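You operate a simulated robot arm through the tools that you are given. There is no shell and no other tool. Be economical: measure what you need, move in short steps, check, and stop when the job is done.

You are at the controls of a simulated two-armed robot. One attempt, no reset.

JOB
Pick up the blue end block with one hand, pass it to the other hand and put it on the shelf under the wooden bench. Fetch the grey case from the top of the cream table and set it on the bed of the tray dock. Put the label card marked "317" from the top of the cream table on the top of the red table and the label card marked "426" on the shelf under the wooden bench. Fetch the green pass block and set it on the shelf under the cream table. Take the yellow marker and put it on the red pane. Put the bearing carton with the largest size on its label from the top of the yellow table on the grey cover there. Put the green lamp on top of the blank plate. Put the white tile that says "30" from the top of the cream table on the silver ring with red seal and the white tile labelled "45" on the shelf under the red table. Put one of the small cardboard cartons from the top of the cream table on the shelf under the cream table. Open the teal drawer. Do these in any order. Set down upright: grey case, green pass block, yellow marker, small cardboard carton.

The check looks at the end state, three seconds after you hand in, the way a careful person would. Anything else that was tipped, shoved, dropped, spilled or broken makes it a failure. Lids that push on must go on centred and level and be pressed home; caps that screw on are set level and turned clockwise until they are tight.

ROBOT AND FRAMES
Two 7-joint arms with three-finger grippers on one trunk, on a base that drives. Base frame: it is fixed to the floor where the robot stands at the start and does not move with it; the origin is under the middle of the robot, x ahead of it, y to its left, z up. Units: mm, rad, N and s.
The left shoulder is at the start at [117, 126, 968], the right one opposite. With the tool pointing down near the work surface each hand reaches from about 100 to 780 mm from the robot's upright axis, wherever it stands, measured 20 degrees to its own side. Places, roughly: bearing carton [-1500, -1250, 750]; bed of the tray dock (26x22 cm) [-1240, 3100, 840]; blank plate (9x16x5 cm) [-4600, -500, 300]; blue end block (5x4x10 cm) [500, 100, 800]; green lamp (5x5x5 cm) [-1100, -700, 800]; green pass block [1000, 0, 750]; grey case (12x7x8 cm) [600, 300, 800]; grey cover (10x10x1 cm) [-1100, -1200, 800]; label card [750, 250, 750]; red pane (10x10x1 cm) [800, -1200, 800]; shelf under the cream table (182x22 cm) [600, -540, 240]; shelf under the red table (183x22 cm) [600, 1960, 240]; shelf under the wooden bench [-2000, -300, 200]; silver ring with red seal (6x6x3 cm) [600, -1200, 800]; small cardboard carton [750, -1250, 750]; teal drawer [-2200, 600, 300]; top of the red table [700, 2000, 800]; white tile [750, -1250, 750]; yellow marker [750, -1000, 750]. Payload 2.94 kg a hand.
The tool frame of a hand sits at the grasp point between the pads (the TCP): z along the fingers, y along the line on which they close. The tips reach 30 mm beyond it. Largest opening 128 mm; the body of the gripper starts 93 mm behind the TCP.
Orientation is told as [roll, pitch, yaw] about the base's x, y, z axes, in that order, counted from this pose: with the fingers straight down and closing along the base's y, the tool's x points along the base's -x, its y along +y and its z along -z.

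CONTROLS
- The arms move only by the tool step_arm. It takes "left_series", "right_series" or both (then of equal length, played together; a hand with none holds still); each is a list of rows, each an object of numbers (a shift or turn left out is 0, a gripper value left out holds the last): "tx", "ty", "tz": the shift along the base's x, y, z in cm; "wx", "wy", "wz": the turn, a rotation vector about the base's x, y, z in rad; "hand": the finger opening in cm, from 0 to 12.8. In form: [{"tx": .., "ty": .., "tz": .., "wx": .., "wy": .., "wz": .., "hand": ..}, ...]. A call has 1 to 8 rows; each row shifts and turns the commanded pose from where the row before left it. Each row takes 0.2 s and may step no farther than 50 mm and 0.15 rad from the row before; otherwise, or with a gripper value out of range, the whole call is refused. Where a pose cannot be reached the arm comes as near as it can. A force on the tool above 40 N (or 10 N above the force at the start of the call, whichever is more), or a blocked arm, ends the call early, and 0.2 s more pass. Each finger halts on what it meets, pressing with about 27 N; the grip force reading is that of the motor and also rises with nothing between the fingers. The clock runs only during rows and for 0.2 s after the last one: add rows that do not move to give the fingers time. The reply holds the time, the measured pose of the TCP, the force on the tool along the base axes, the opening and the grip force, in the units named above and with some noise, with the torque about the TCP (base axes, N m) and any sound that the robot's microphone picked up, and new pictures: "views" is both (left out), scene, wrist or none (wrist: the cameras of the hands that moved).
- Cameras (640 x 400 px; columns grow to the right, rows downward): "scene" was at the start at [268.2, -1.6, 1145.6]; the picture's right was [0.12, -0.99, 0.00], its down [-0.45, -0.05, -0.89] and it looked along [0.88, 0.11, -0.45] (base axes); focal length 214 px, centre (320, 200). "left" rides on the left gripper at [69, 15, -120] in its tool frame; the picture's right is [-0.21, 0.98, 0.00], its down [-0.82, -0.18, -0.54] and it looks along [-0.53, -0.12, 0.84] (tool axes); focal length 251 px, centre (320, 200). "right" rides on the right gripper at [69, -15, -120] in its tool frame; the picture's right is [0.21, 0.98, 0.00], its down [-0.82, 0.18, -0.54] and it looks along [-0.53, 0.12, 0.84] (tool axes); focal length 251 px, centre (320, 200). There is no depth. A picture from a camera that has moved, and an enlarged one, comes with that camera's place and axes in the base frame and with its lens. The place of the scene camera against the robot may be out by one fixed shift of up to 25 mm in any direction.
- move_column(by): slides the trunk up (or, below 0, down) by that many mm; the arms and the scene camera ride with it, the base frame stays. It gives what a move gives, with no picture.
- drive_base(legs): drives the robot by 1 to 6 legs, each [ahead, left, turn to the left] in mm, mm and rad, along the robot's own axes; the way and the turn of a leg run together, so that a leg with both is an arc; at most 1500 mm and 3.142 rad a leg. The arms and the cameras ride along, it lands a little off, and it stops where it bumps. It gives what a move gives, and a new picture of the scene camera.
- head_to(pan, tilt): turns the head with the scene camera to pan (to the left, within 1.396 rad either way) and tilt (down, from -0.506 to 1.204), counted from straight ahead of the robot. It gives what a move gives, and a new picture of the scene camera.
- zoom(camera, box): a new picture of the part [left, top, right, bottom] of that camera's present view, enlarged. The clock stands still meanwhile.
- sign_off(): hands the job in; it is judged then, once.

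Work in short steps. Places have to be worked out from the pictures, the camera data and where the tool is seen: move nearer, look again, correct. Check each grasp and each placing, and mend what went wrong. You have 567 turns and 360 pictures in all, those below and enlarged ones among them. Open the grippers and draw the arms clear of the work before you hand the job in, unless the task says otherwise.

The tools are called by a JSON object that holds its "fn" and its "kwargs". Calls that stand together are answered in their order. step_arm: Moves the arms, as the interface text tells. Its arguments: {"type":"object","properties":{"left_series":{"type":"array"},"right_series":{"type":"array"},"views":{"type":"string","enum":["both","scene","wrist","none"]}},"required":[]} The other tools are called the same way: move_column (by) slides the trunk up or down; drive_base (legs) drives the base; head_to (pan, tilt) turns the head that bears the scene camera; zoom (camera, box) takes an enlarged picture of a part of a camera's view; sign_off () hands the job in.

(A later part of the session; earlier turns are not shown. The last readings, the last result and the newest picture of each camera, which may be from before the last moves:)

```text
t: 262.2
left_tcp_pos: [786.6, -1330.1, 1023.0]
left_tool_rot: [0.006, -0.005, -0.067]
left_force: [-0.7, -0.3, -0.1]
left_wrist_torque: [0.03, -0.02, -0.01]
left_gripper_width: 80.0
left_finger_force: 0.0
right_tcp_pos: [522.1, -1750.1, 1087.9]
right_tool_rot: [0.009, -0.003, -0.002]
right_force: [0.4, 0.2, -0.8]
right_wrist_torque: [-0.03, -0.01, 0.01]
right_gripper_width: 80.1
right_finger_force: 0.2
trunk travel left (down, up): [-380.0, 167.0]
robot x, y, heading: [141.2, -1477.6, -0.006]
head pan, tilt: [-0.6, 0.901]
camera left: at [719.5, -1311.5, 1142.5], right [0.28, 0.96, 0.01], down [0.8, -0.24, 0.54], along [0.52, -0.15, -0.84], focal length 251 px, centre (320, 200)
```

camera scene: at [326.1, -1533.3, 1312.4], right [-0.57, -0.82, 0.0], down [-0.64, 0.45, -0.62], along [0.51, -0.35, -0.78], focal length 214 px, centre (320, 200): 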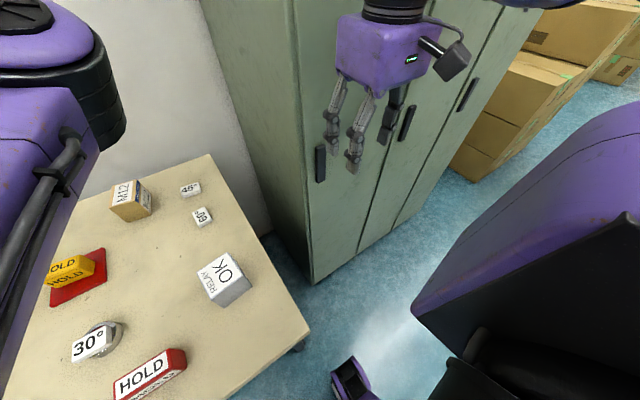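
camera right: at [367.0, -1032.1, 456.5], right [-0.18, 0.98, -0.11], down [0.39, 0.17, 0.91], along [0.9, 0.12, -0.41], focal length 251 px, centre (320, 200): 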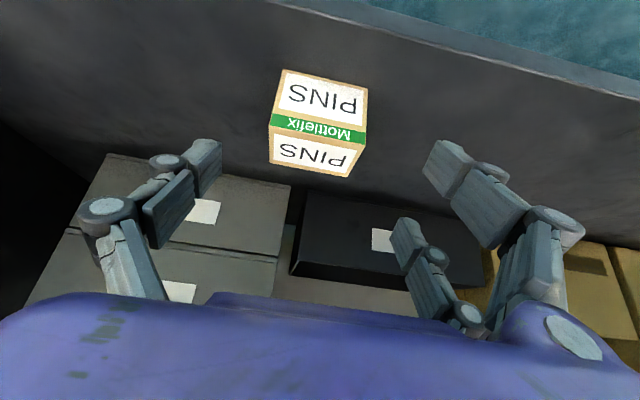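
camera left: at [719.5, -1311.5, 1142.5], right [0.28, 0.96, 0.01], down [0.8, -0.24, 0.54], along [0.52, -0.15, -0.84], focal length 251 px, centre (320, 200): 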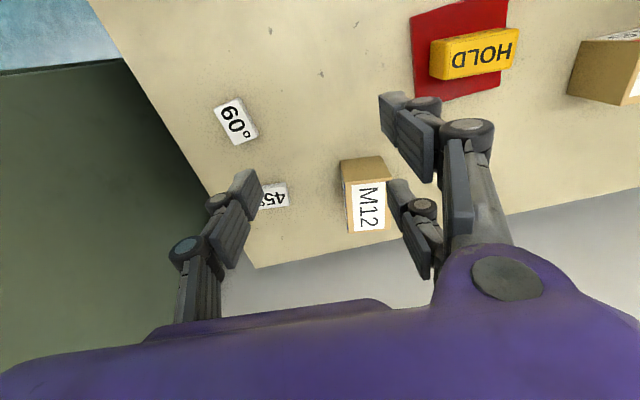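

Tile 45 is at (894,-1437), turned about -0.18. I pitch the left hand -0.6 and move to a pre-grasp point.

{"fn": "step_arm", "kwargs": {"left_series": [{"tz": -1, "ty": -1.5, "wy": -0.15}, {"tz": -1, "ty": -1.5, "wy": -0.15}, {"tz": -1, "ty": -1.5, "wy": -0.15}, {"tz": -1, "ty": -1.5, "wy": -0.14, "tx": 1}, {"tz": -2, "ty": -1.8, "wz": -0.11, "tx": 2}, {"tz": -3, "ty": -1.8, "tx": 2}], "views": "wrist"}}

```text
t: 263.6
left_tcp_pos: [838.1, -1430.7, 932.6]
left_tool_rot: [0.048, -0.595, -0.191]
left_force: [-0.6, -0.6, 0.2]
left_wrist_torque: [0.0, 0.04, -0.01]
left_gripper_width: 80.0
left_finger_force: 0.1
right_tcp_pos: [522.7, -1750.8, 1088.9]
right_tool_rot: [0.012, -0.002, -0.004]
right_force: [-0.4, -0.3, 1.0]
right_wrist_torque: [0.03, 0.0, -0.02]
right_gripper_width: 79.7
right_finger_force: 0.1
trunk travel left (down, up): [-380.0, 167.0]
robot x, y, heading: [142.9, -1478.1, -0.003]
head pan, tilt: [-0.6, 0.901]
camera left: at [718.6, -1397.2, 992.6], right [0.34, 0.93, 0.16], down [0.34, -0.28, 0.9], along [0.88, -0.25, -0.4], focal length 251 px, centre (320, 200)
```

left: 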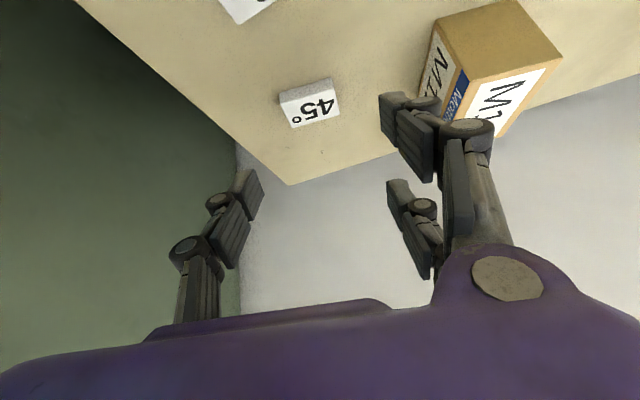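

Well aligned. I level the small roll and go down to the tile.

{"fn": "step_arm", "kwargs": {"left_series": [{"tz": -2.8, "wx": -0.045}, {"tx": 1.6, "ty": -0.28, "tz": -2.35}, {"tx": 1.6, "ty": -0.28, "tz": -2.35}, {"tx": 1.6, "ty": -0.28, "tz": -2.2}], "views": "wrist"}}

```text
t: 264.6
left_tcp_pos: [884.7, -1441.8, 844.8]
left_tool_rot: [-0.003, -0.612, -0.168]
left_force: [0.4, -0.5, 0.6]
left_wrist_torque: [-0.02, -0.03, -0.01]
left_gripper_width: 79.9
left_finger_force: 0.2
right_tcp_pos: [517.6, -1752.9, 1091.2]
right_tool_rot: [0.012, -0.008, -0.003]
right_force: [-0.2, 0.3, -0.4]
right_wrist_torque: [0.01, 0.03, -0.01]
right_gripper_width: 79.9
right_finger_force: 0.0
trunk travel left (down, up): [-380.0, 167.0]
robot x, y, heading: [141.6, -1477.6, -0.004]
head pan, tilt: [-0.6, 0.901]
camera left: at [764.7, -1406.3, 902.6], right [0.34, 0.93, 0.12], down [0.32, -0.24, 0.92], along [0.88, -0.27, -0.38], focal length 251 px, centre (320, 200)
```

left: 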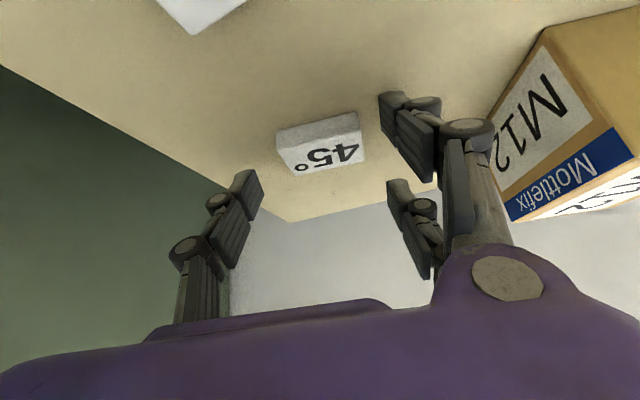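

{"fn": "step_arm", "kwargs": {"left_series": [{"tz": -0.6, "tx": 0.2}, {"tz": -0.5, "tx": 0.2}], "views": "wrist"}}

```text
t: 265.2
left_tcp_pos: [888.1, -1447.0, 842.4]
left_tool_rot: [0.0, -0.63, -0.172]
left_force: [-0.1, -0.8, 5.4]
left_wrist_torque: [0.26, 0.03, 0.05]
left_gripper_width: 81.3
left_finger_force: 1.2
right_tcp_pos: [514.8, -1754.5, 1091.5]
right_tool_rot: [0.012, -0.012, -0.004]
right_force: [0.5, 0.7, 0.2]
right_wrist_torque: [0.01, 0.0, 0.0]
right_gripper_width: 80.1
right_finger_force: 0.0
trunk travel left (down, up): [-380.0, 167.0]
robot x, y, heading: [144.0, -1477.3, 0.001]
head pan, tilt: [-0.6, 0.901]
camera left: at [767.5, -1409.8, 898.6], right [0.34, 0.93, 0.13], down [0.31, -0.24, 0.92], along [0.89, -0.27, -0.37], focal length 251 px, centre (320, 200)
```

left: 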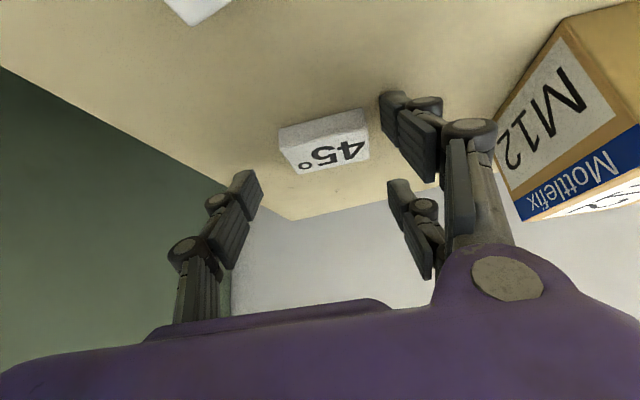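

Something besides the fingers seems to be touching (the body leans a little). I look with the head.

{"fn": "head_to", "kwargs": {"pan": -0.1, "tilt": 0.5}}

```text
t: 266.1
left_tcp_pos: [887.6, -1442.6, 842.0]
left_tool_rot: [0.001, -0.629, -0.169]
left_force: [4.7, 0.0, 9.3]
left_wrist_torque: [0.37, -0.16, -0.22]
left_gripper_width: 81.8
left_finger_force: 1.0
right_tcp_pos: [514.2, -1753.2, 1091.2]
right_tool_rot: [0.014, -0.012, -0.004]
right_force: [-0.8, -0.8, 0.3]
right_wrist_torque: [-0.01, 0.0, 0.01]
right_gripper_width: 80.3
right_finger_force: 0.0
trunk travel left (down, up): [-380.0, 167.0]
robot x, y, heading: [144.0, -1482.3, -0.004]
head pan, tilt: [-0.099, 0.499]
camera scene: at [343.5, -1504.3, 1348.0], right [-0.1, -0.99, 0.0], down [-0.47, 0.05, -0.88], along [0.88, -0.09, -0.47], focal length 214 px, centre (320, 200)
```

scene: 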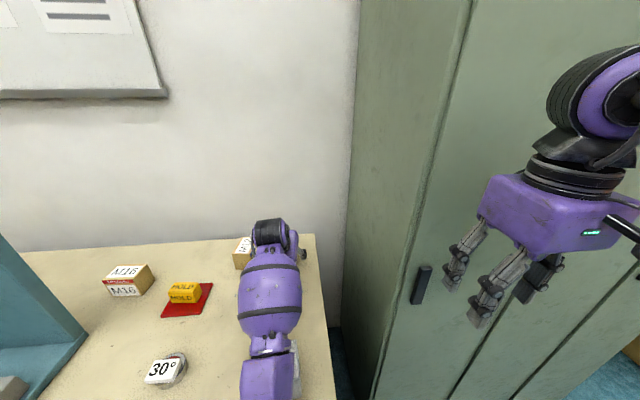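

The left forearm is lying low over the white relay box. I lift straight away.

{"fn": "step_arm", "kwargs": {"left_series": [{"tz": 3}, {"tz": 4}, {"tz": 4}], "views": "scene"}}

```text
t: 266.9
left_tcp_pos: [889.8, -1435.3, 929.3]
left_tool_rot: [-0.005, -0.598, -0.16]
left_force: [-0.2, -0.3, 0.0]
left_wrist_torque: [-0.02, -0.04, -0.03]
left_gripper_width: 80.1
left_finger_force: 0.1
right_tcp_pos: [522.8, -1749.5, 1087.8]
right_tool_rot: [0.011, -0.003, -0.002]
right_force: [0.2, 0.4, 0.3]
right_wrist_torque: [-0.01, -0.01, 0.0]
right_gripper_width: 80.0
right_finger_force: 0.1
trunk travel left (down, up): [-380.0, 167.0]
robot x, y, heading: [142.0, -1474.6, -0.005]
head pan, tilt: [-0.099, 0.499]
camera scene: at [354.5, -1499.6, 1346.0], right [-0.1, -0.99, 0.0], down [-0.48, 0.05, -0.88], along [0.87, -0.09, -0.48], focal length 214 px, centre (320, 200)
```

scene: 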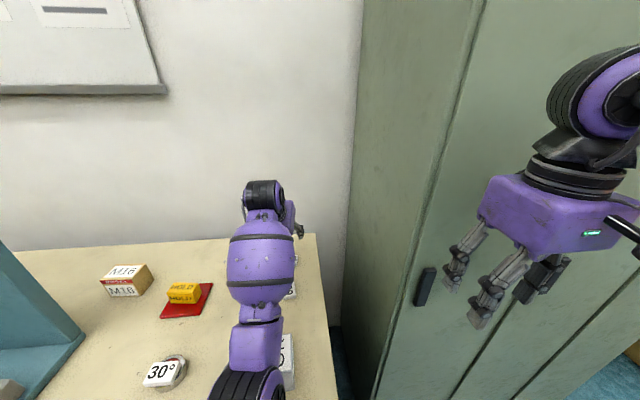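

I raise the trunk fully so the forearm slopes down more steeply, then lower the hand again partway and check.

{"fn": "move_column", "kwargs": {"by": 167}}

{"fn": "step_arm", "kwargs": {"left_series": [{"tz": -4.5}, {"tz": -4.5}, {"tz": -4.5}, {"tz": -4.5}, {"tz": -2}], "views": "scene"}}

```text
t: 268.8
left_tcp_pos: [889.9, -1435.2, 1095.7]
left_tool_rot: [-0.005, -0.596, -0.16]
left_force: [0.2, 0.1, -1.2]
left_wrist_torque: [0.02, 0.03, -0.02]
left_gripper_width: 79.9
left_finger_force: 0.0
right_tcp_pos: [523.3, -1750.3, 1254.5]
right_tool_rot: [0.011, -0.001, -0.001]
right_force: [0.4, -0.2, -1.4]
right_wrist_torque: [-0.01, 0.01, -0.01]
right_gripper_width: 80.1
right_finger_force: 0.1
trunk travel left (down, up): [-547.0, 0.0]
robot x, y, heading: [142.0, -1481.4, -0.004]
head pan, tilt: [-0.099, 0.499]
```

```text
t: 270.0
left_tcp_pos: [887.7, -1436.0, 898.5]
left_tool_rot: [-0.005, -0.601, -0.161]
left_force: [0.3, -0.1, 0.0]
left_wrist_torque: [0.01, -0.01, 0.03]
left_gripper_width: 79.9
left_finger_force: 0.0
right_tcp_pos: [521.8, -1750.0, 1256.6]
right_tool_rot: [0.011, -0.004, -0.004]
right_force: [0.2, -0.5, -0.2]
right_wrist_torque: [0.0, -0.02, 0.01]
right_gripper_width: 80.2
right_finger_force: 0.1
trunk travel left (down, up): [-547.0, 0.0]
robot x, y, heading: [141.3, -1477.6, -0.006]
head pan, tilt: [-0.099, 0.499]
camera scene: at [239.0, -1499.4, 1531.2], right [-0.1, -0.99, 0.0], down [-0.48, 0.05, -0.88], along [0.87, -0.09, -0.48], focal length 214 px, centre (320, 200)
```

scene: 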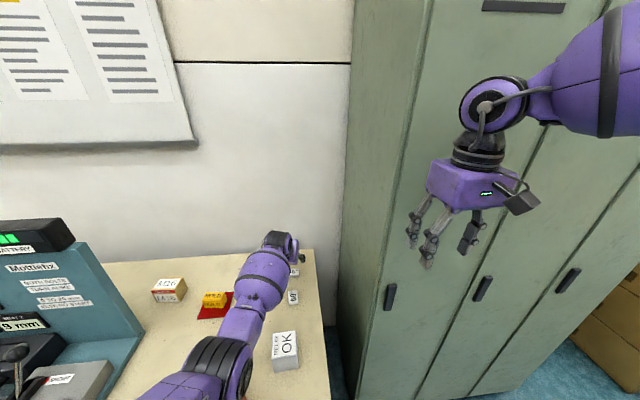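

The forearm is now well clear. I zoom on the relay box to see whether it was displaced.

{"fn": "zoom", "kwargs": {"camera": "scene", "box": [230, 300, 350, 400]}}

```text
4.00 times, centred on (290, 350) of scene
camera zoom: at [239.0, -1499.4, 1531.2], right [-0.1, -0.99, 0.0], down [-0.48, 0.05, -0.88], along [0.87, -0.09, -0.48], focal length 858 px, centre (440, -400)
```

zoom: 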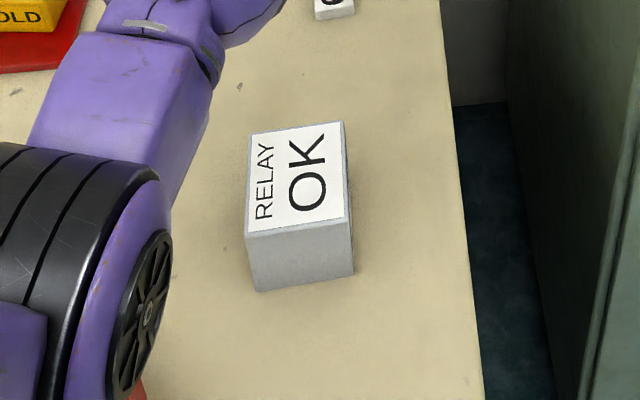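

The relay box was shoved by about (+17,+30) mm; I will push it back afterwards. Now I finish the tile grasp.

{"fn": "step_arm", "kwargs": {"left_series": [{"tz": -2.5, "ty": -0.4, "wz": -0.03}, {"tz": -2.3}, {"tz": -0.9}], "views": "wrist"}}

```text
t: 270.8
left_tcp_pos: [886.0, -1441.5, 842.5]
left_tool_rot: [-0.004, -0.602, -0.191]
left_force: [0.0, 0.4, 0.1]
left_wrist_torque: [-0.02, -0.02, 0.02]
left_gripper_width: 79.9
left_finger_force: 0.1
right_tcp_pos: [521.7, -1749.5, 1256.1]
right_tool_rot: [0.011, -0.004, -0.005]
right_force: [-0.2, 0.1, -0.9]
right_wrist_torque: [-0.02, -0.04, -0.02]
right_gripper_width: 79.9
right_finger_force: 0.1
trunk travel left (down, up): [-547.0, 0.0]
robot x, y, heading: [145.2, -1476.2, -0.006]
head pan, tilt: [-0.099, 0.499]
camera left: at [769.7, -1401.5, 902.3], right [0.36, 0.92, 0.12], down [0.33, -0.25, 0.91], along [0.87, -0.29, -0.39], focal length 251 px, centre (320, 200)
```

left: 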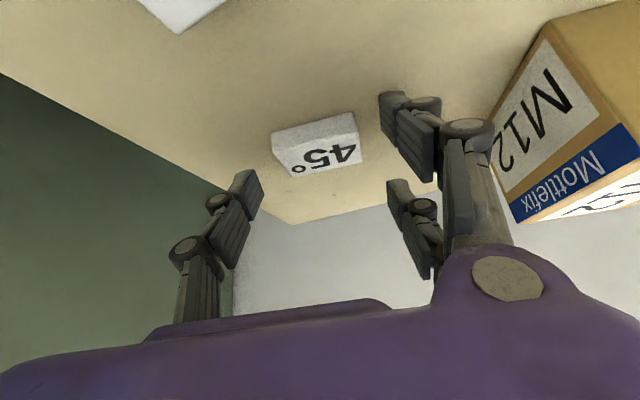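

{"fn": "step_arm", "kwargs": {"left_series": [{"tz": -0.7}, {"hand": 4.5}, {"hand": 4}, {}], "views": "wrist"}}

```text
t: 271.8
left_tcp_pos: [893.8, -1431.9, 845.2]
left_tool_rot: [0.013, -0.619, -0.198]
left_force: [-6.9, 9.8, 22.7]
left_wrist_torque: [1.15, 0.5, 0.16]
left_gripper_width: 49.2
left_finger_force: 6.3
right_tcp_pos: [519.7, -1748.8, 1256.4]
right_tool_rot: [0.01, -0.005, 0.0]
right_force: [0.2, -0.1, 0.3]
right_wrist_torque: [0.01, -0.02, 0.0]
right_gripper_width: 79.9
right_finger_force: 0.1
trunk travel left (down, up): [-547.0, 0.0]
robot x, y, heading: [143.3, -1476.6, -0.0]
head pan, tilt: [-0.099, 0.499]
stopped in row 4 (left hand): the force on the tool passed its limit at 41 N (the readings are from after the stop); the commanded pose is now the measured one
camera left: at [773.8, -1393.6, 902.8], right [0.36, 0.92, 0.13], down [0.31, -0.25, 0.92], along [0.88, -0.28, -0.38], focal length 251 px, centre (320, 200)
```

left: 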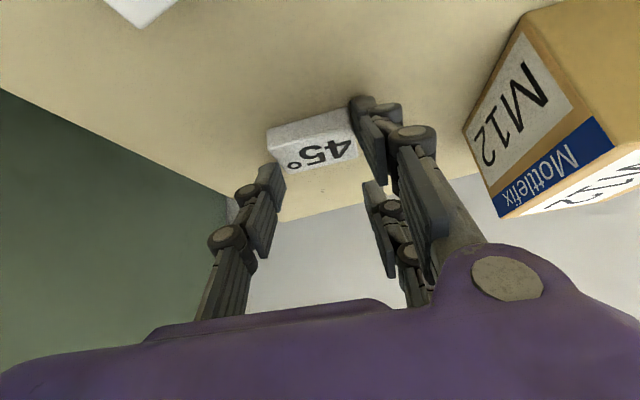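

The grip seems on the tile, but it stopped on force. I relieve upward a little while closing firmly.

{"fn": "step_arm", "kwargs": {"left_series": [{"tz": 0.2, "hand": 4}, {}, {"tz": 0.3}, {"tz": 1.5}], "views": "wrist"}}

```text
t: 272.8
left_tcp_pos: [889.3, -1433.4, 854.4]
left_tool_rot: [0.002, -0.601, -0.193]
left_force: [-0.4, -1.0, 0.8]
left_wrist_torque: [0.04, -0.01, -0.02]
left_gripper_width: 39.8
left_finger_force: 0.0
right_tcp_pos: [522.5, -1747.9, 1255.4]
right_tool_rot: [0.011, -0.001, -0.004]
right_force: [-0.4, 0.6, 0.1]
right_wrist_torque: [-0.02, 0.01, 0.01]
right_gripper_width: 79.9
right_finger_force: 0.0
trunk travel left (down, up): [-547.0, 0.0]
robot x, y, heading: [139.8, -1477.5, -0.001]
head pan, tilt: [-0.099, 0.499]
camera left: at [769.5, -1395.1, 914.0], right [0.36, 0.93, 0.12], down [0.33, -0.25, 0.91], along [0.87, -0.28, -0.4], focal length 251 px, centre (320, 200)
```

left: 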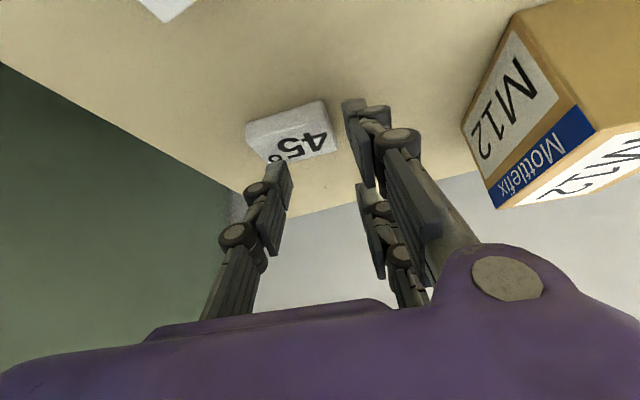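

The grip slipped off the tile's top. I rise, open, recentre on (897,-1448) with yaw -0.13, and go a bit lower.

{"fn": "step_arm", "kwargs": {"left_series": [{"tz": 2.5, "hand": 8}, {"tx": -0.7, "ty": -1.2, "wz": 0.06}, {"tz": -2.2}, {"tz": -1.4}], "views": "wrist"}}

```text
t: 273.8
left_tcp_pos: [886.6, -1446.0, 847.8]
left_tool_rot: [0.005, -0.609, -0.135]
left_force: [-0.8, 0.0, -0.1]
left_wrist_torque: [0.02, -0.02, 0.0]
left_gripper_width: 79.9
left_finger_force: 0.1
right_tcp_pos: [522.7, -1748.9, 1255.7]
right_tool_rot: [0.01, -0.002, -0.002]
right_force: [-0.6, 0.3, -0.6]
right_wrist_torque: [0.03, 0.01, -0.01]
right_gripper_width: 80.1
right_finger_force: 0.0
trunk travel left (down, up): [-547.0, 0.0]
robot x, y, heading: [144.6, -1481.0, -0.005]
head pan, tilt: [-0.099, 0.499]
camera left: at [763.9, -1414.5, 906.5], right [0.3, 0.94, 0.13], down [0.34, -0.23, 0.91], along [0.89, -0.23, -0.39], focal length 251 px, centre (320, 200)
```

left: 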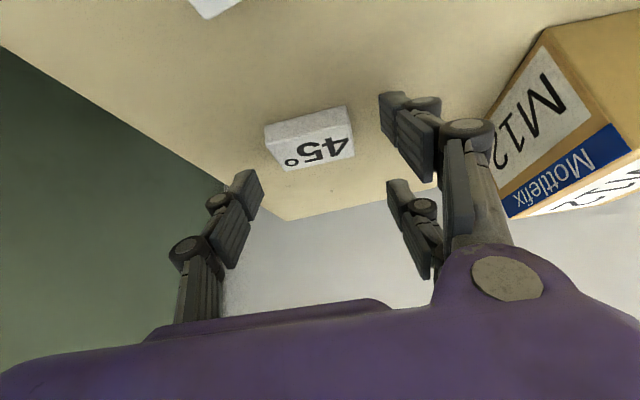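

{"fn": "step_arm", "kwargs": {"left_series": [{"tz": -0.8, "ty": -0.3}, {"tz": -0.7}, {"hand": 5.8}], "views": "wrist"}}

```text
t: 274.6
left_tcp_pos: [885.4, -1443.7, 842.9]
left_tool_rot: [0.013, -0.623, -0.136]
left_force: [-9.7, 13.4, 31.6]
left_wrist_torque: [1.96, 0.71, 0.19]
left_gripper_width: 73.3
left_finger_force: 11.2
right_tcp_pos: [518.4, -1747.1, 1259.6]
right_tool_rot: [0.008, -0.01, 0.001]
right_force: [-0.8, 0.4, 0.1]
right_wrist_torque: [0.01, -0.01, 0.0]
right_gripper_width: 80.2
right_finger_force: 0.0
trunk travel left (down, up): [-547.0, 0.0]
robot x, y, heading: [144.3, -1476.2, -0.0]
head pan, tilt: [-0.099, 0.499]
camera left: at [764.4, -1412.8, 899.5], right [0.3, 0.94, 0.13], down [0.32, -0.23, 0.92], along [0.9, -0.23, -0.38], focal length 251 px, centre (320, 200)
```

left: 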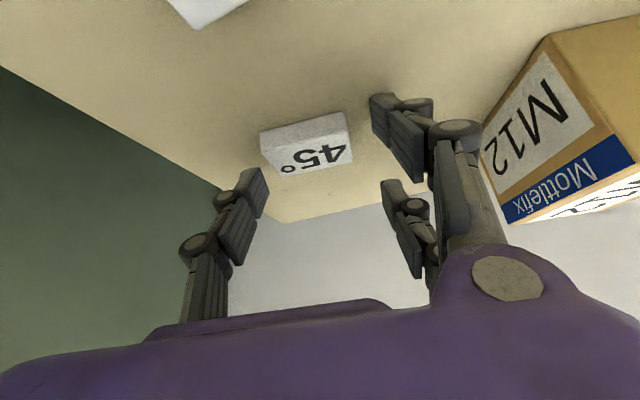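

The gripper's paired finger touches the table when pitched, so thin tiles need a vertical grasp. I rise, return to vertical, and drive 60 mm closer.

{"fn": "step_arm", "kwargs": {"left_series": [{"tz": 4, "hand": 8}, {"tz": 4, "wy": 0.1}, {"tz": 2, "wy": 0.13, "tx": -2}, {"wy": 0.13, "tx": -2}, {"wy": 0.13, "tx": -2}, {"wy": 0.12}], "views": "none"}}

{"fn": "drive_base", "kwargs": {"legs": [[60, 0, 0]]}}

{"fn": "step_arm", "kwargs": {"left_series": [{"tx": 1}, {}], "views": "wrist"}}

```text
t: 276.0
left_tcp_pos: [825.4, -1450.0, 933.2]
left_tool_rot: [-0.07, -0.001, -0.109]
left_force: [-0.1, 0.0, 0.8]
left_wrist_torque: [-0.03, 0.0, -0.03]
left_gripper_width: 79.6
left_finger_force: 0.1
right_tcp_pos: [524.2, -1750.0, 1256.4]
right_tool_rot: [0.011, -0.003, -0.001]
right_force: [0.6, -0.9, -0.3]
right_wrist_torque: [-0.01, 0.01, -0.03]
right_gripper_width: 79.8
right_finger_force: 0.1
trunk travel left (down, up): [-547.0, 0.0]
robot x, y, heading: [140.5, -1476.4, -0.004]
head pan, tilt: [-0.099, 0.499]
```

```text
t: 276.9
left_tcp_pos: [850.6, -1450.0, 932.0]
left_tool_rot: [-0.072, -0.004, -0.111]
left_force: [0.1, 0.3, -0.2]
left_wrist_torque: [0.0, 0.02, 0.0]
left_gripper_width: 79.9
left_finger_force: 0.0
right_tcp_pos: [548.4, -1749.1, 1254.6]
right_tool_rot: [0.01, -0.001, 0.0]
right_force: [1.1, 0.4, -1.0]
right_wrist_torque: [0.05, 0.09, 0.0]
right_gripper_width: 79.8
right_finger_force: 0.1
trunk travel left (down, up): [-547.0, 0.0]
robot x, y, heading: [165.1, -1480.6, -0.001]
head pan, tilt: [-0.099, 0.499]
stopped in leg 1: the robot was blocked; the commanded pose is now the measured one
camera scene: at [265.1, -1498.8, 1530.7], right [-0.1, -0.99, 0.0], down [-0.48, 0.05, -0.88], along [0.87, -0.09, -0.48], focal length 214 px, centre (320, 200)
```

scene: 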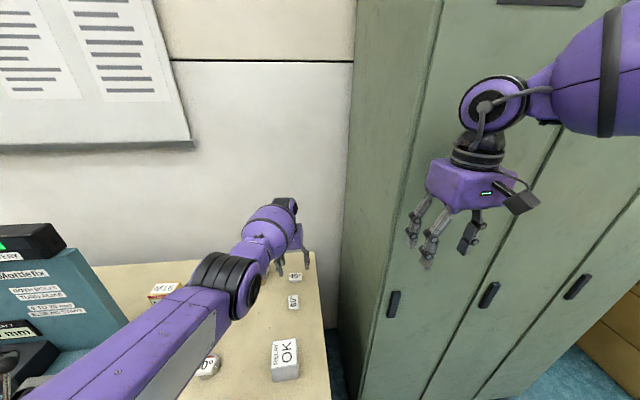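

```text
t: 277.5
left_tcp_pos: [852.5, -1448.9, 936.3]
left_tool_rot: [-0.071, -0.005, -0.112]
left_force: [-0.1, -0.1, -0.2]
left_wrist_torque: [0.0, 0.02, -0.01]
left_gripper_width: 80.1
left_finger_force: 0.0
left hand out of reach, approached as far as the arm can: row 1
right_tcp_pos: [545.4, -1749.6, 1256.7]
right_tool_rot: [0.012, -0.004, 0.0]
right_force: [0.7, -1.0, -1.5]
right_wrist_torque: [-0.01, 0.09, -0.01]
right_gripper_width: 80.0
right_finger_force: 0.1
trunk travel left (down, up): [-547.0, 0.0]
robot x, y, heading: [162.2, -1480.0, -0.005]
head pan, tilt: [-0.099, 0.499]
camera left: at [787.3, -1417.5, 1054.0], right [0.32, 0.94, -0.07], down [0.8, -0.23, 0.56], along [0.51, -0.23, -0.83], focal length 251 px, centre (320, 200)
```

left: 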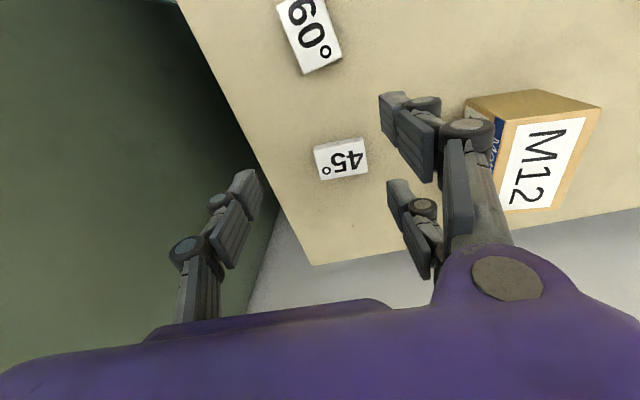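

The base is at its forward limit. Lowering the trunk gains horizontal reach: I raise the hand, lower the trunk by 130, and then move over the tile.

{"fn": "step_arm", "kwargs": {"left_series": [{"tz": 4.5, "wx": 0.07, "tx": -0.5}, {"tz": 4.5}, {"tz": 4}], "views": "none"}}

{"fn": "move_column", "kwargs": {"by": -130}}

{"fn": "step_arm", "kwargs": {"left_series": [{"tx": 2.5}, {"tx": 2.5}, {}], "views": "both"}}

```text
t: 278.3
left_tcp_pos: [846.8, -1448.6, 1067.5]
left_tool_rot: [-0.002, -0.001, -0.111]
left_force: [-1.1, 0.3, 0.6]
left_wrist_torque: [-0.05, 0.01, 0.02]
left_gripper_width: 79.9
left_finger_force: 0.0
right_tcp_pos: [543.8, -1748.1, 1257.8]
right_tool_rot: [0.01, -0.006, 0.001]
right_force: [-0.4, -0.2, 0.5]
right_wrist_torque: [0.0, -0.01, -0.01]
right_gripper_width: 79.8
right_finger_force: 0.0
trunk travel left (down, up): [-547.0, 0.0]
robot x, y, heading: [166.5, -1477.1, -0.005]
head pan, tilt: [-0.099, 0.499]
```

```text
t: 279.9
left_tcp_pos: [846.8, -1449.4, 939.0]
left_tool_rot: [-0.001, 0.001, -0.112]
left_force: [0.5, 0.5, 0.0]
left_wrist_torque: [-0.05, -0.04, 0.02]
left_gripper_width: 79.9
left_finger_force: 0.1
right_tcp_pos: [543.4, -1748.9, 1127.7]
right_tool_rot: [0.01, -0.007, -0.001]
right_force: [-0.4, 0.6, 0.4]
right_wrist_torque: [0.01, -0.03, 0.03]
right_gripper_width: 80.3
right_finger_force: 0.0
trunk travel left (down, up): [-417.0, 130.0]
robot x, y, heading: [166.0, -1476.3, -0.007]
head pan, tilt: [-0.099, 0.499]
```

```text
t: 280.7
left_tcp_pos: [896.1, -1448.6, 939.0]
left_tool_rot: [-0.001, 0.0, -0.112]
left_force: [0.0, -0.1, -0.3]
left_wrist_torque: [-0.06, -0.02, -0.01]
left_gripper_width: 80.0
left_finger_force: 0.0
right_tcp_pos: [543.3, -1748.4, 1127.4]
right_tool_rot: [0.011, -0.007, 0.0]
right_force: [-0.2, -0.4, -0.2]
right_wrist_torque: [0.01, -0.02, -0.01]
right_gripper_width: 79.9
right_finger_force: 0.2
trunk travel left (down, up): [-417.0, 130.0]
robot x, y, heading: [162.1, -1476.4, -0.009]
head pan, tilt: [-0.099, 0.499]
camera scene: at [363.6, -1498.9, 1385.3], right [-0.1, -0.99, 0.0], down [-0.48, 0.05, -0.88], along [0.87, -0.09, -0.48], focal length 214 px, centre (320, 200)
camera left: at [830.5, -1425.2, 1058.0], right [0.32, 0.95, 0.0], down [0.8, -0.27, 0.54], along [0.51, -0.18, -0.84], focal length 251 px, centre (320, 200)
```

scene: 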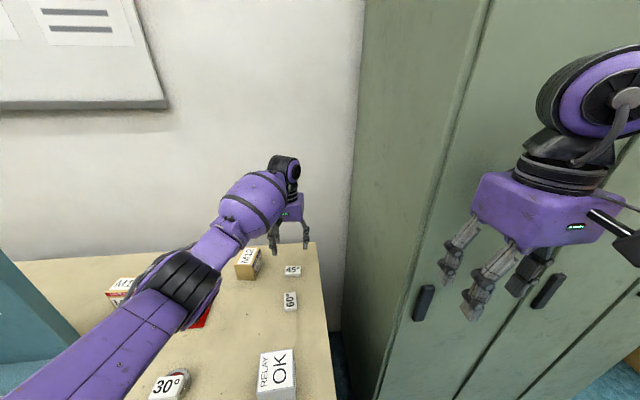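
left: 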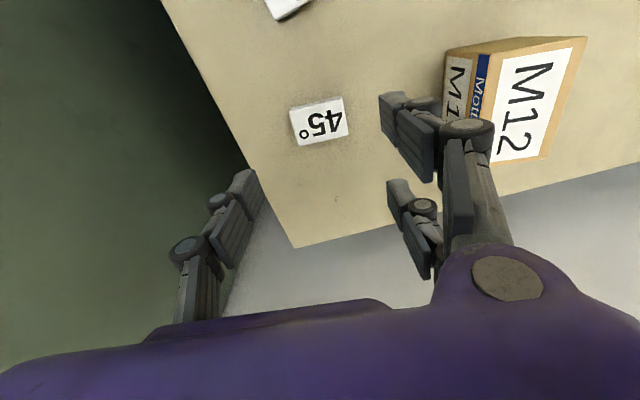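

Aligned over tile 45. I turn -0.05 and lower, checking the forearm's clearance over the marker.

{"fn": "step_arm", "kwargs": {"left_series": [{"tx": -0.2, "wz": -0.05, "tz": -3}, {"tz": -3.5}], "views": "scene"}}

```text
t: 281.3
left_tcp_pos: [895.3, -1450.5, 871.9]
left_tool_rot: [-0.001, 0.0, -0.159]
left_force: [0.5, 0.2, 0.1]
left_wrist_torque: [0.03, 0.01, 0.03]
left_gripper_width: 79.8
left_finger_force: 0.0
right_tcp_pos: [544.4, -1749.7, 1127.5]
right_tool_rot: [0.009, -0.005, 0.001]
right_force: [0.7, 0.3, 0.5]
right_wrist_torque: [0.02, 0.0, -0.01]
right_gripper_width: 80.1
right_finger_force: 0.0
trunk travel left (down, up): [-417.0, 130.0]
robot x, y, heading: [165.2, -1475.9, -0.005]
head pan, tilt: [-0.099, 0.499]
camera scene: at [364.3, -1499.2, 1385.2], right [-0.1, -0.99, 0.0], down [-0.48, 0.05, -0.88], along [0.87, -0.09, -0.48], focal length 214 px, centre (320, 200)
```

scene: 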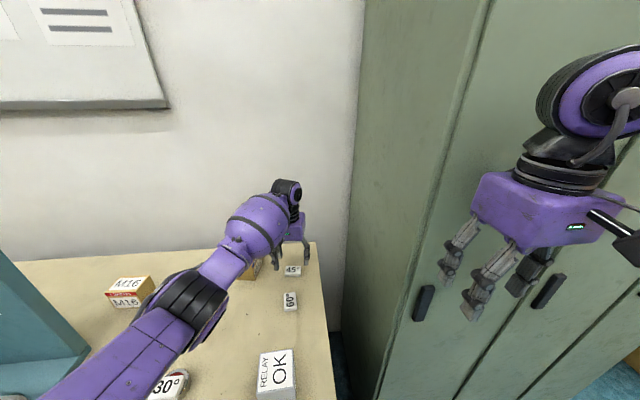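

The elbow is near z≈1020, clear of the marker. I lower the rest and grip.

{"fn": "step_arm", "kwargs": {"left_series": [{"tz": -3}, {"tz": -0.8}, {"hand": 4.5}, {"hand": 4}, {}], "views": "wrist"}}

```text
t: 282.5
left_tcp_pos: [895.4, -1450.2, 833.8]
left_tool_rot: [-0.001, 0.001, -0.159]
left_force: [-0.1, 0.3, -0.6]
left_wrist_torque: [0.0, -0.04, 0.04]
left_gripper_width: 50.3
left_finger_force: 27.1
right_tcp_pos: [543.0, -1749.1, 1127.8]
right_tool_rot: [0.01, -0.004, 0.0]
right_force: [0.3, 0.1, -0.3]
right_wrist_torque: [-0.03, 0.01, -0.02]
right_gripper_width: 79.7
right_finger_force: 0.0
trunk travel left (down, up): [-417.0, 130.0]
robot x, y, heading: [158.6, -1477.3, -0.003]
head pan, tilt: [-0.099, 0.499]
camera left: at [830.8, -1423.3, 954.5], right [0.37, 0.93, 0.0], down [0.78, -0.31, 0.54], along [0.5, -0.2, -0.84], focal length 251 px, centre (320, 200)
```

left: 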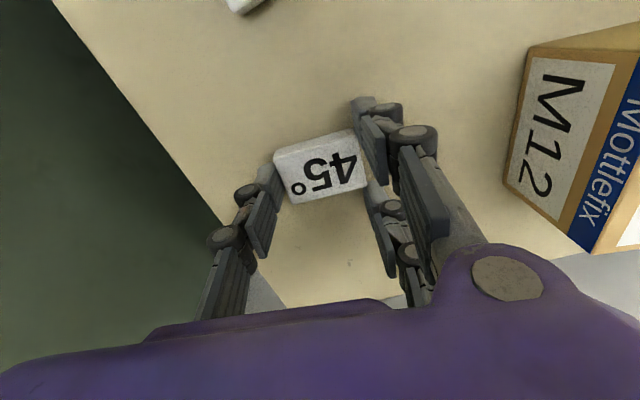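

Tile 45 is gripped. I lift it and reposition the robot so the right hand can set the relay box back.

{"fn": "step_arm", "kwargs": {"left_series": [{"tz": 4.5}, {"tz": 4.5}, {"tz": 4.5}, {"tz": 4.5}, {"tz": 4.5}, {"tx": -4}, {"tx": -4, "ty": 2}], "right_series": [{"tz": 2}, {"tz": 2}, {"tz": 2}, {}, {}, {}, {}], "views": "wrist"}}

{"fn": "drive_base", "kwargs": {"legs": [[-130, 0, 0], [0, 290, 0]]}}

```text
t: 284.1
left_tcp_pos: [814.2, -1428.5, 1059.3]
left_tool_rot: [-0.002, 0.001, -0.16]
left_force: [-0.4, 0.0, 0.0]
left_wrist_torque: [-0.02, 0.01, -0.01]
left_gripper_width: 49.9
left_finger_force: 26.7
right_tcp_pos: [542.8, -1748.2, 1187.8]
right_tool_rot: [0.007, -0.006, 0.0]
right_force: [0.4, 0.6, 0.4]
right_wrist_torque: [-0.06, -0.03, 0.0]
right_gripper_width: 80.0
right_finger_force: 0.0
trunk travel left (down, up): [-417.0, 130.0]
robot x, y, heading: [160.9, -1478.3, -0.006]
head pan, tilt: [-0.099, 0.499]
camera right: at [472.9, -1765.1, 1307.4], right [-0.21, 0.98, 0.01], down [0.82, 0.17, 0.55], along [0.53, 0.12, -0.84], focal length 251 px, centre (320, 200)
camera left: at [749.6, -1401.4, 1178.6], right [0.37, 0.93, 0.0], down [0.78, -0.31, 0.54], along [0.5, -0.2, -0.84], focal length 251 px, centre (320, 200)
```

right: 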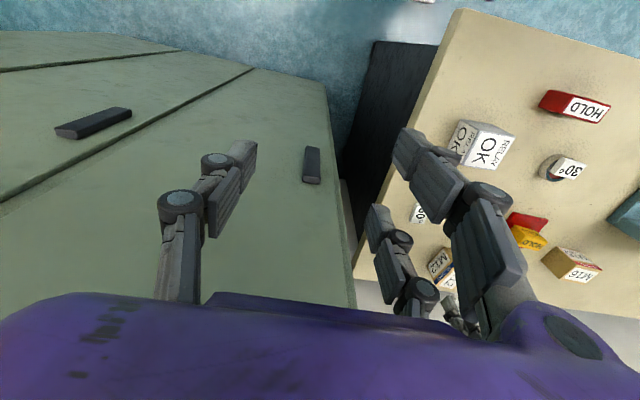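
left: 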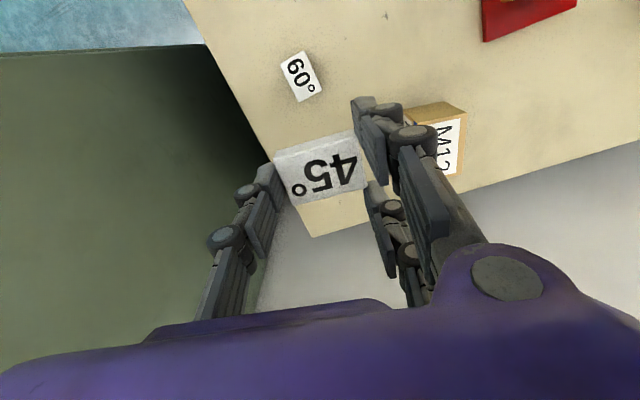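

```text
t: 288.1
left_tcp_pos: [686.4, -1134.9, 1058.5]
left_tool_rot: [-0.001, -0.001, -0.157]
left_force: [0.1, -0.1, -0.8]
left_wrist_torque: [-0.04, 0.04, 0.0]
left_gripper_width: 50.2
left_finger_force: 26.5
right_tcp_pos: [415.6, -1455.4, 1186.3]
right_tool_rot: [0.011, -0.006, 0.004]
right_force: [-0.2, 0.4, -0.5]
right_wrist_torque: [-0.04, 0.0, -0.03]
right_gripper_width: 80.0
right_finger_force: 0.0
trunk travel left (down, up): [-417.0, 130.0]
robot x, y, heading: [31.3, -1185.6, 0.002]
head pan, tilt: [-0.099, 0.499]
camera scene: at [234.0, -1205.6, 1385.3], right [-0.1, -1.0, 0.0], down [-0.48, 0.05, -0.88], along [0.87, -0.09, -0.48], focal length 214 px, centre (320, 200)
```

scene: 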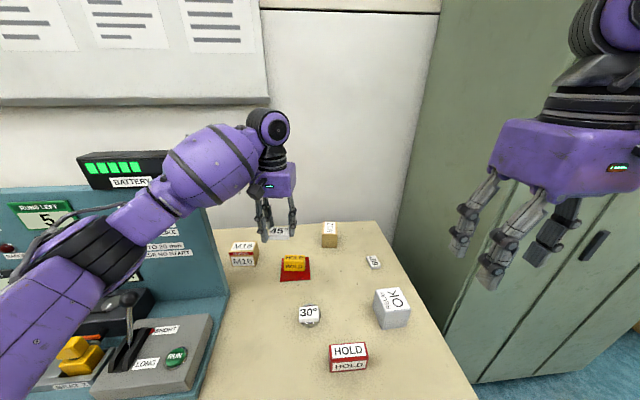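

I zoom to measure the relay box relative to its neighbours now.

{"fn": "zoom", "kwargs": {"camera": "scene", "box": [270, 230, 430, 390]}}

```text
2.50 times, centred on (350, 310) of scene
camera zoom: at [234.0, -1205.6, 1385.3], right [-0.1, -1.0, 0.0], down [-0.48, 0.05, -0.88], along [0.87, -0.09, -0.48], focal length 536 px, centre (245, -75)
```

zoom: 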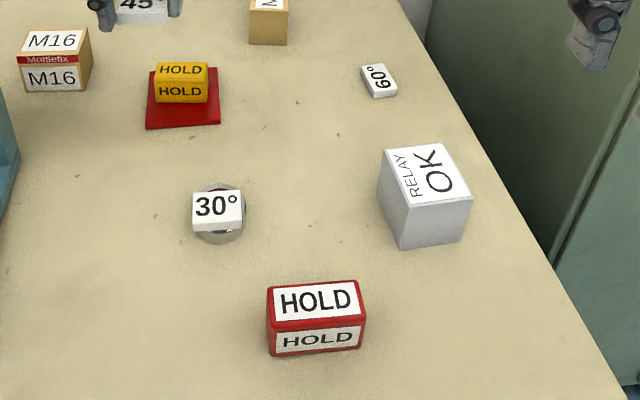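

Tile 60 and the red HOLD block are unmoved; the relay box needs (-20,-21) mm and about +0.09 rad. I bring the right hand above it.

{"fn": "step_arm", "kwargs": {"right_series": [{"tx": 3.2, "ty": 0.7, "tz": -3}, {"tx": 3.2, "ty": 0.7, "tz": -3}, {"tx": 3.2, "ty": 0.7, "tz": -3}, {"tx": 3.2, "ty": 0.8, "tz": -3}, {"tx": 3.2, "ty": 0.7, "tz": -3, "wz": 0.05}, {"tz": -4.5, "hand": 10}, {"tz": -4}], "views": "wrist"}}

```text
t: 289.7
left_tcp_pos: [686.8, -1135.1, 1058.5]
left_tool_rot: [-0.002, 0.0, -0.159]
left_force: [-0.9, -0.1, -0.2]
left_wrist_torque: [-0.02, 0.02, 0.0]
left_gripper_width: 50.1
left_finger_force: 26.8
right_tcp_pos: [576.6, -1417.7, 950.3]
right_tool_rot: [0.01, -0.004, 0.053]
right_force: [0.0, 0.4, 0.0]
right_wrist_torque: [-0.03, 0.03, 0.02]
right_gripper_width: 100.0
right_finger_force: 0.0
trunk travel left (down, up): [-417.0, 130.0]
robot x, y, heading: [35.2, -1184.5, 0.003]
head pan, tilt: [-0.099, 0.499]
camera right: at [508.4, -1438.8, 1070.0], right [-0.27, 0.96, 0.01], down [0.81, 0.22, 0.55], along [0.52, 0.15, -0.84], focal length 251 px, centre (320, 200)
```

right: 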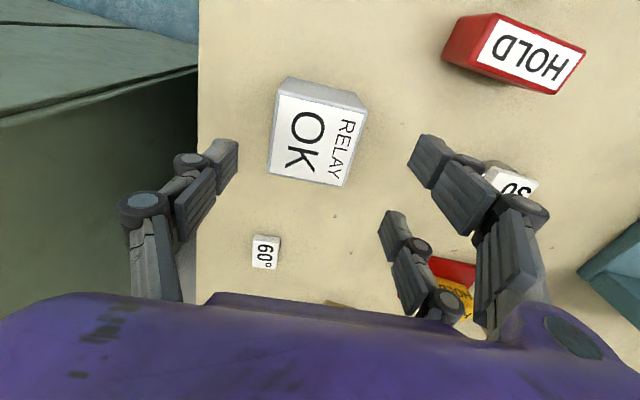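

{"fn": "step_arm", "kwargs": {"right_series": [{"ty": -0.5, "wz": 0.05, "tz": -3}, {"tz": -4}, {"tz": -3}, {"hand": 6.5}, {"hand": 6}, {}], "views": "none"}}

{"fn": "step_arm", "kwargs": {"right_series": [{"tz": 0.5}, {"tx": -1, "ty": -1.05, "wz": 0.045}, {"tx": -1, "ty": -1.05, "wz": 0.045}, {"tz": -0.45}], "views": "wrist"}}

```text
t: 291.1
left_tcp_pos: [685.6, -1135.0, 1058.2]
left_tool_rot: [-0.001, 0.002, -0.156]
left_force: [0.6, 0.1, -0.5]
left_wrist_torque: [-0.02, -0.01, -0.04]
left_gripper_width: 50.1
left_finger_force: 27.3
right_tcp_pos: [576.9, -1423.9, 849.5]
right_tool_rot: [0.01, -0.006, 0.102]
right_force: [0.1, 0.7, 1.7]
right_wrist_torque: [0.03, -0.15, -0.01]
right_gripper_width: 69.7
right_finger_force: 26.6
trunk travel left (down, up): [-417.0, 130.0]
robot x, y, heading: [36.4, -1184.5, 0.003]
head pan, tilt: [-0.099, 0.499]
```

```text
t: 292.1
left_tcp_pos: [686.2, -1133.7, 1057.2]
left_tool_rot: [-0.002, 0.002, -0.156]
left_force: [-0.6, -0.2, -0.3]
left_wrist_torque: [0.01, -0.01, -0.03]
left_gripper_width: 50.0
left_finger_force: 26.6
right_tcp_pos: [554.8, -1444.2, 851.8]
right_tool_rot: [0.009, -0.004, 0.194]
right_force: [-0.1, 0.7, -2.2]
right_wrist_torque: [-0.03, 0.01, -0.01]
right_gripper_width: 69.7
right_finger_force: 27.5
trunk travel left (down, up): [-417.0, 130.0]
robot x, y, heading: [37.9, -1184.3, -0.0]
head pan, tilt: [-0.099, 0.499]
camera right: at [489.8, -1474.3, 971.8], right [-0.4, 0.92, 0.01], down [0.77, 0.33, 0.55], along [0.5, 0.23, -0.84], focal length 251 px, centre (320, 200)
```

right: 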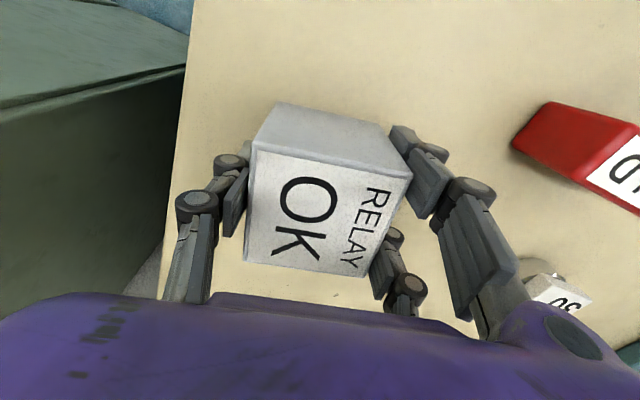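

Set it down the last 2 mm, release and rise.

{"fn": "step_arm", "kwargs": {"right_series": [{"tz": -0.2}, {"hand": 10}, {}, {"tz": 4.5}, {"tz": 4.5}, {"tz": 4.5}, {"tz": 4.5}], "views": "scene"}}

{"fn": "zoom", "kwargs": {"camera": "scene", "box": [270, 230, 430, 390]}}

```text
t: 293.7
left_tcp_pos: [684.9, -1133.3, 1059.6]
left_tool_rot: [-0.002, -0.001, -0.157]
left_force: [-0.7, 0.2, -0.8]
left_wrist_torque: [0.0, 0.0, 0.01]
left_gripper_width: 49.8
left_finger_force: 27.2
right_tcp_pos: [553.7, -1443.6, 1031.5]
right_tool_rot: [0.009, -0.006, 0.193]
right_force: [0.1, 0.0, 0.8]
right_wrist_torque: [-0.01, 0.03, 0.01]
right_gripper_width: 100.0
right_finger_force: 0.1
trunk travel left (down, up): [-417.0, 130.0]
robot x, y, heading: [34.3, -1189.9, 0.004]
head pan, tilt: [-0.099, 0.499]
camera scene: at [233.0, -1205.2, 1385.5], right [-0.1, -1.0, 0.0], down [-0.48, 0.05, -0.88], along [0.87, -0.09, -0.48], focal length 214 px, centre (320, 200)
```

scene: 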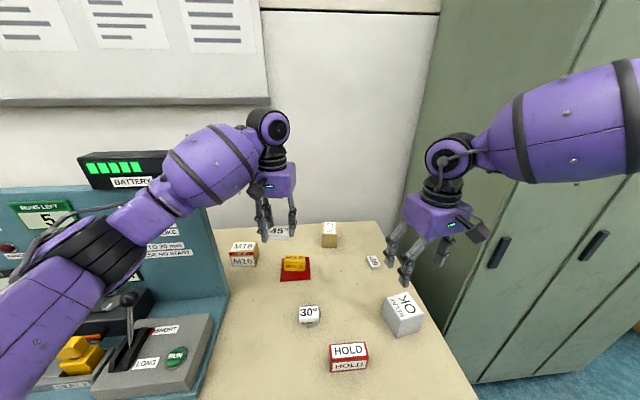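

```text
2.50 times, centred on (350, 310) of scene
camera zoom: at [233.0, -1205.2, 1385.5], right [-0.1, -1.0, 0.0], down [-0.48, 0.05, -0.88], along [0.87, -0.09, -0.48], focal length 536 px, centre (245, -75)
```

zoom: 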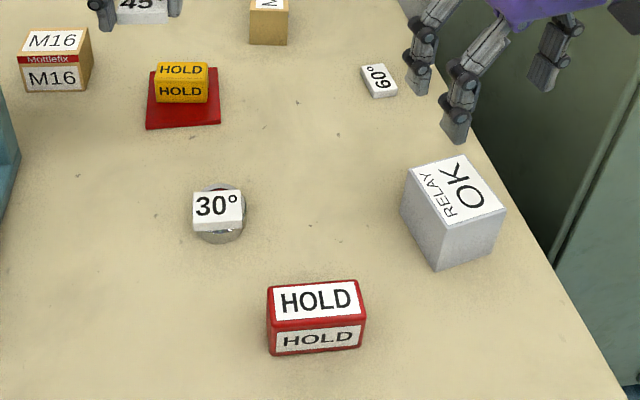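

The relay box matches its original place. Now I take tile 45 to the red table's shelf: drive there and lower the trunk.

{"fn": "drive_base", "kwargs": {"legs": [[-480, 0, 0], [0, 1300, 0], [0, 1270, 0]]}}

{"fn": "move_column", "kwargs": {"by": -417}}

```text
t: 318.9
left_tcp_pos: [211.6, 1447.7, 1057.7]
left_tool_rot: [-0.002, 0.0, -0.165]
left_force: [0.5, 0.4, 0.4]
left_wrist_torque: [-0.01, 0.01, 0.03]
left_gripper_width: 50.2
left_finger_force: 27.0
right_tcp_pos: [79.7, 1137.7, 1029.7]
right_tool_rot: [0.01, -0.005, 0.188]
right_force: [-0.1, -0.8, -0.1]
right_wrist_torque: [-0.01, 0.0, -0.02]
right_gripper_width: 99.9
right_finger_force: 0.1
trunk travel left (down, up): [-417.0, 130.0]
robot x, y, heading: [-445.2, 1401.9, -0.003]
head pan, tilt: [-0.099, 0.499]
camera scene: at [-240.4, 1379.0, 1385.3], right [-0.1, -0.99, 0.0], down [-0.48, 0.05, -0.88], along [0.87, -0.09, -0.48], focal length 214 px, centre (320, 200)
```

scene: 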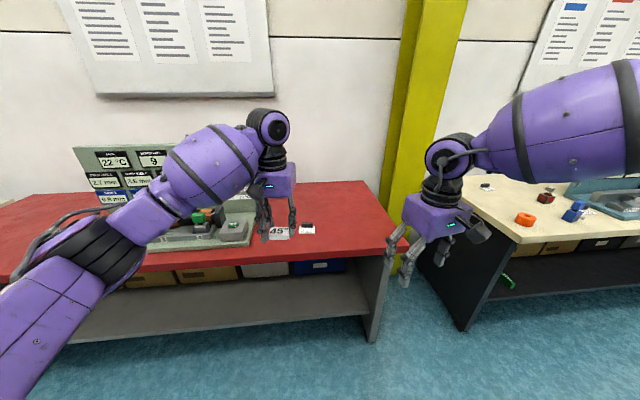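

```text
refused: -417 is not a number from -400 to 400
```

{"fn": "move_column", "kwargs": {"by": -400}}

{"fn": "step_arm", "kwargs": {"left_series": [{"tz": -4.5}, {"tz": -4.5}, {"tz": -4.5}, {"tz": -4.5}, {"tz": -4.5}, {"tz": -4}], "views": "scene"}}

```text
t: 322.7
left_tcp_pos: [212.7, 1447.0, 658.1]
left_tool_rot: [-0.001, 0.0, -0.166]
left_force: [0.2, -0.1, -1.0]
left_wrist_torque: [0.01, 0.01, 0.04]
left_gripper_width: 49.8
left_finger_force: 27.2
right_tcp_pos: [78.2, 1137.9, 629.9]
right_tool_rot: [0.009, -0.008, 0.188]
right_force: [0.2, 0.2, 0.7]
right_wrist_torque: [0.0, 0.01, -0.01]
right_gripper_width: 100.1
right_finger_force: 0.1
trunk travel left (down, up): [-17.0, 530.0]
robot x, y, heading: [-442.6, 1404.9, -0.003]
head pan, tilt: [-0.099, 0.499]
```

```text
t: 324.1
left_tcp_pos: [211.2, 1446.8, 394.6]
left_tool_rot: [-0.002, 0.0, -0.165]
left_force: [-0.2, 0.4, -0.2]
left_wrist_torque: [0.03, 0.0, 0.01]
left_gripper_width: 50.2
left_finger_force: 27.4
right_tcp_pos: [79.2, 1138.2, 629.6]
right_tool_rot: [0.009, -0.005, 0.187]
right_force: [0.2, -0.2, -0.1]
right_wrist_torque: [-0.04, 0.02, -0.02]
right_gripper_width: 99.9
right_finger_force: 0.2
trunk travel left (down, up): [-17.0, 530.0]
robot x, y, heading: [-440.4, 1403.4, -0.005]
head pan, tilt: [-0.099, 0.499]
camera scene: at [-115.2, 1378.3, 967.3], right [-0.1, -0.99, 0.0], down [-0.48, 0.05, -0.88], along [0.87, -0.09, -0.48], focal length 214 px, centre (320, 200)
```

scene: 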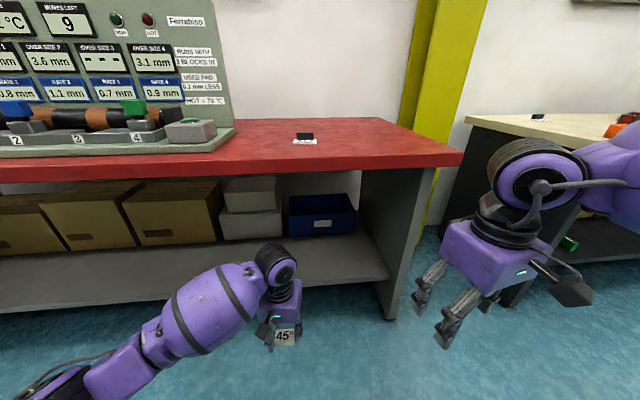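

The left arm posture is excellent here. I retract the right hand so it clears the table, then drive in.

{"fn": "step_arm", "kwargs": {"right_series": [{"tx": -4.5}, {"tx": -4.5}, {"tx": -4.5}, {"tx": -4.5}, {"tx": -4.5}], "views": "none"}}

{"fn": "drive_base", "kwargs": {"legs": [[200, 0, 0]]}}

```text
t: 325.3
left_tcp_pos: [210.2, 1446.1, 395.0]
left_tool_rot: [-0.001, 0.0, -0.164]
left_force: [-0.2, -0.1, 0.1]
left_wrist_torque: [0.01, 0.0, 0.0]
left_gripper_width: 49.9
left_finger_force: 26.7
right_tcp_pos: [-10.0, 1139.4, 629.7]
right_tool_rot: [0.011, -0.006, 0.186]
right_force: [-0.1, 0.3, 0.6]
right_wrist_torque: [-0.02, 0.03, -0.03]
right_gripper_width: 100.1
right_finger_force: 0.1
right hand out of reach, approached as far as the arm can: row 3, 4, 5
trunk travel left (down, up): [-17.0, 530.0]
robot x, y, heading: [-444.9, 1399.8, -0.009]
head pan, tilt: [-0.099, 0.499]
```

```text
t: 326.9
left_tcp_pos: [415.5, 1442.9, 394.2]
left_tool_rot: [-0.002, 0.001, -0.168]
left_force: [0.0, 0.0, 0.0]
left_wrist_torque: [0.01, -0.02, 0.0]
left_gripper_width: 49.9
left_finger_force: 26.3
right_tcp_pos: [195.1, 1135.7, 629.7]
right_tool_rot: [0.012, -0.003, 0.185]
right_force: [-0.2, -0.8, -0.5]
right_wrist_torque: [0.0, 0.04, 0.01]
right_gripper_width: 99.8
right_finger_force: 0.0
trunk travel left (down, up): [-17.0, 530.0]
robot x, y, heading: [-236.8, 1400.5, -0.006]
head pan, tilt: [-0.099, 0.499]
camera scene: at [88.9, 1375.8, 967.3], right [-0.11, -0.99, 0.0], down [-0.48, 0.05, -0.88], along [0.87, -0.09, -0.48], focal length 214 px, centre (320, 200)
```

scene: 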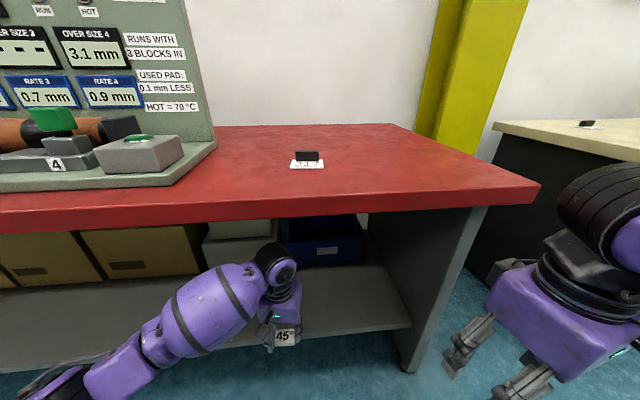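

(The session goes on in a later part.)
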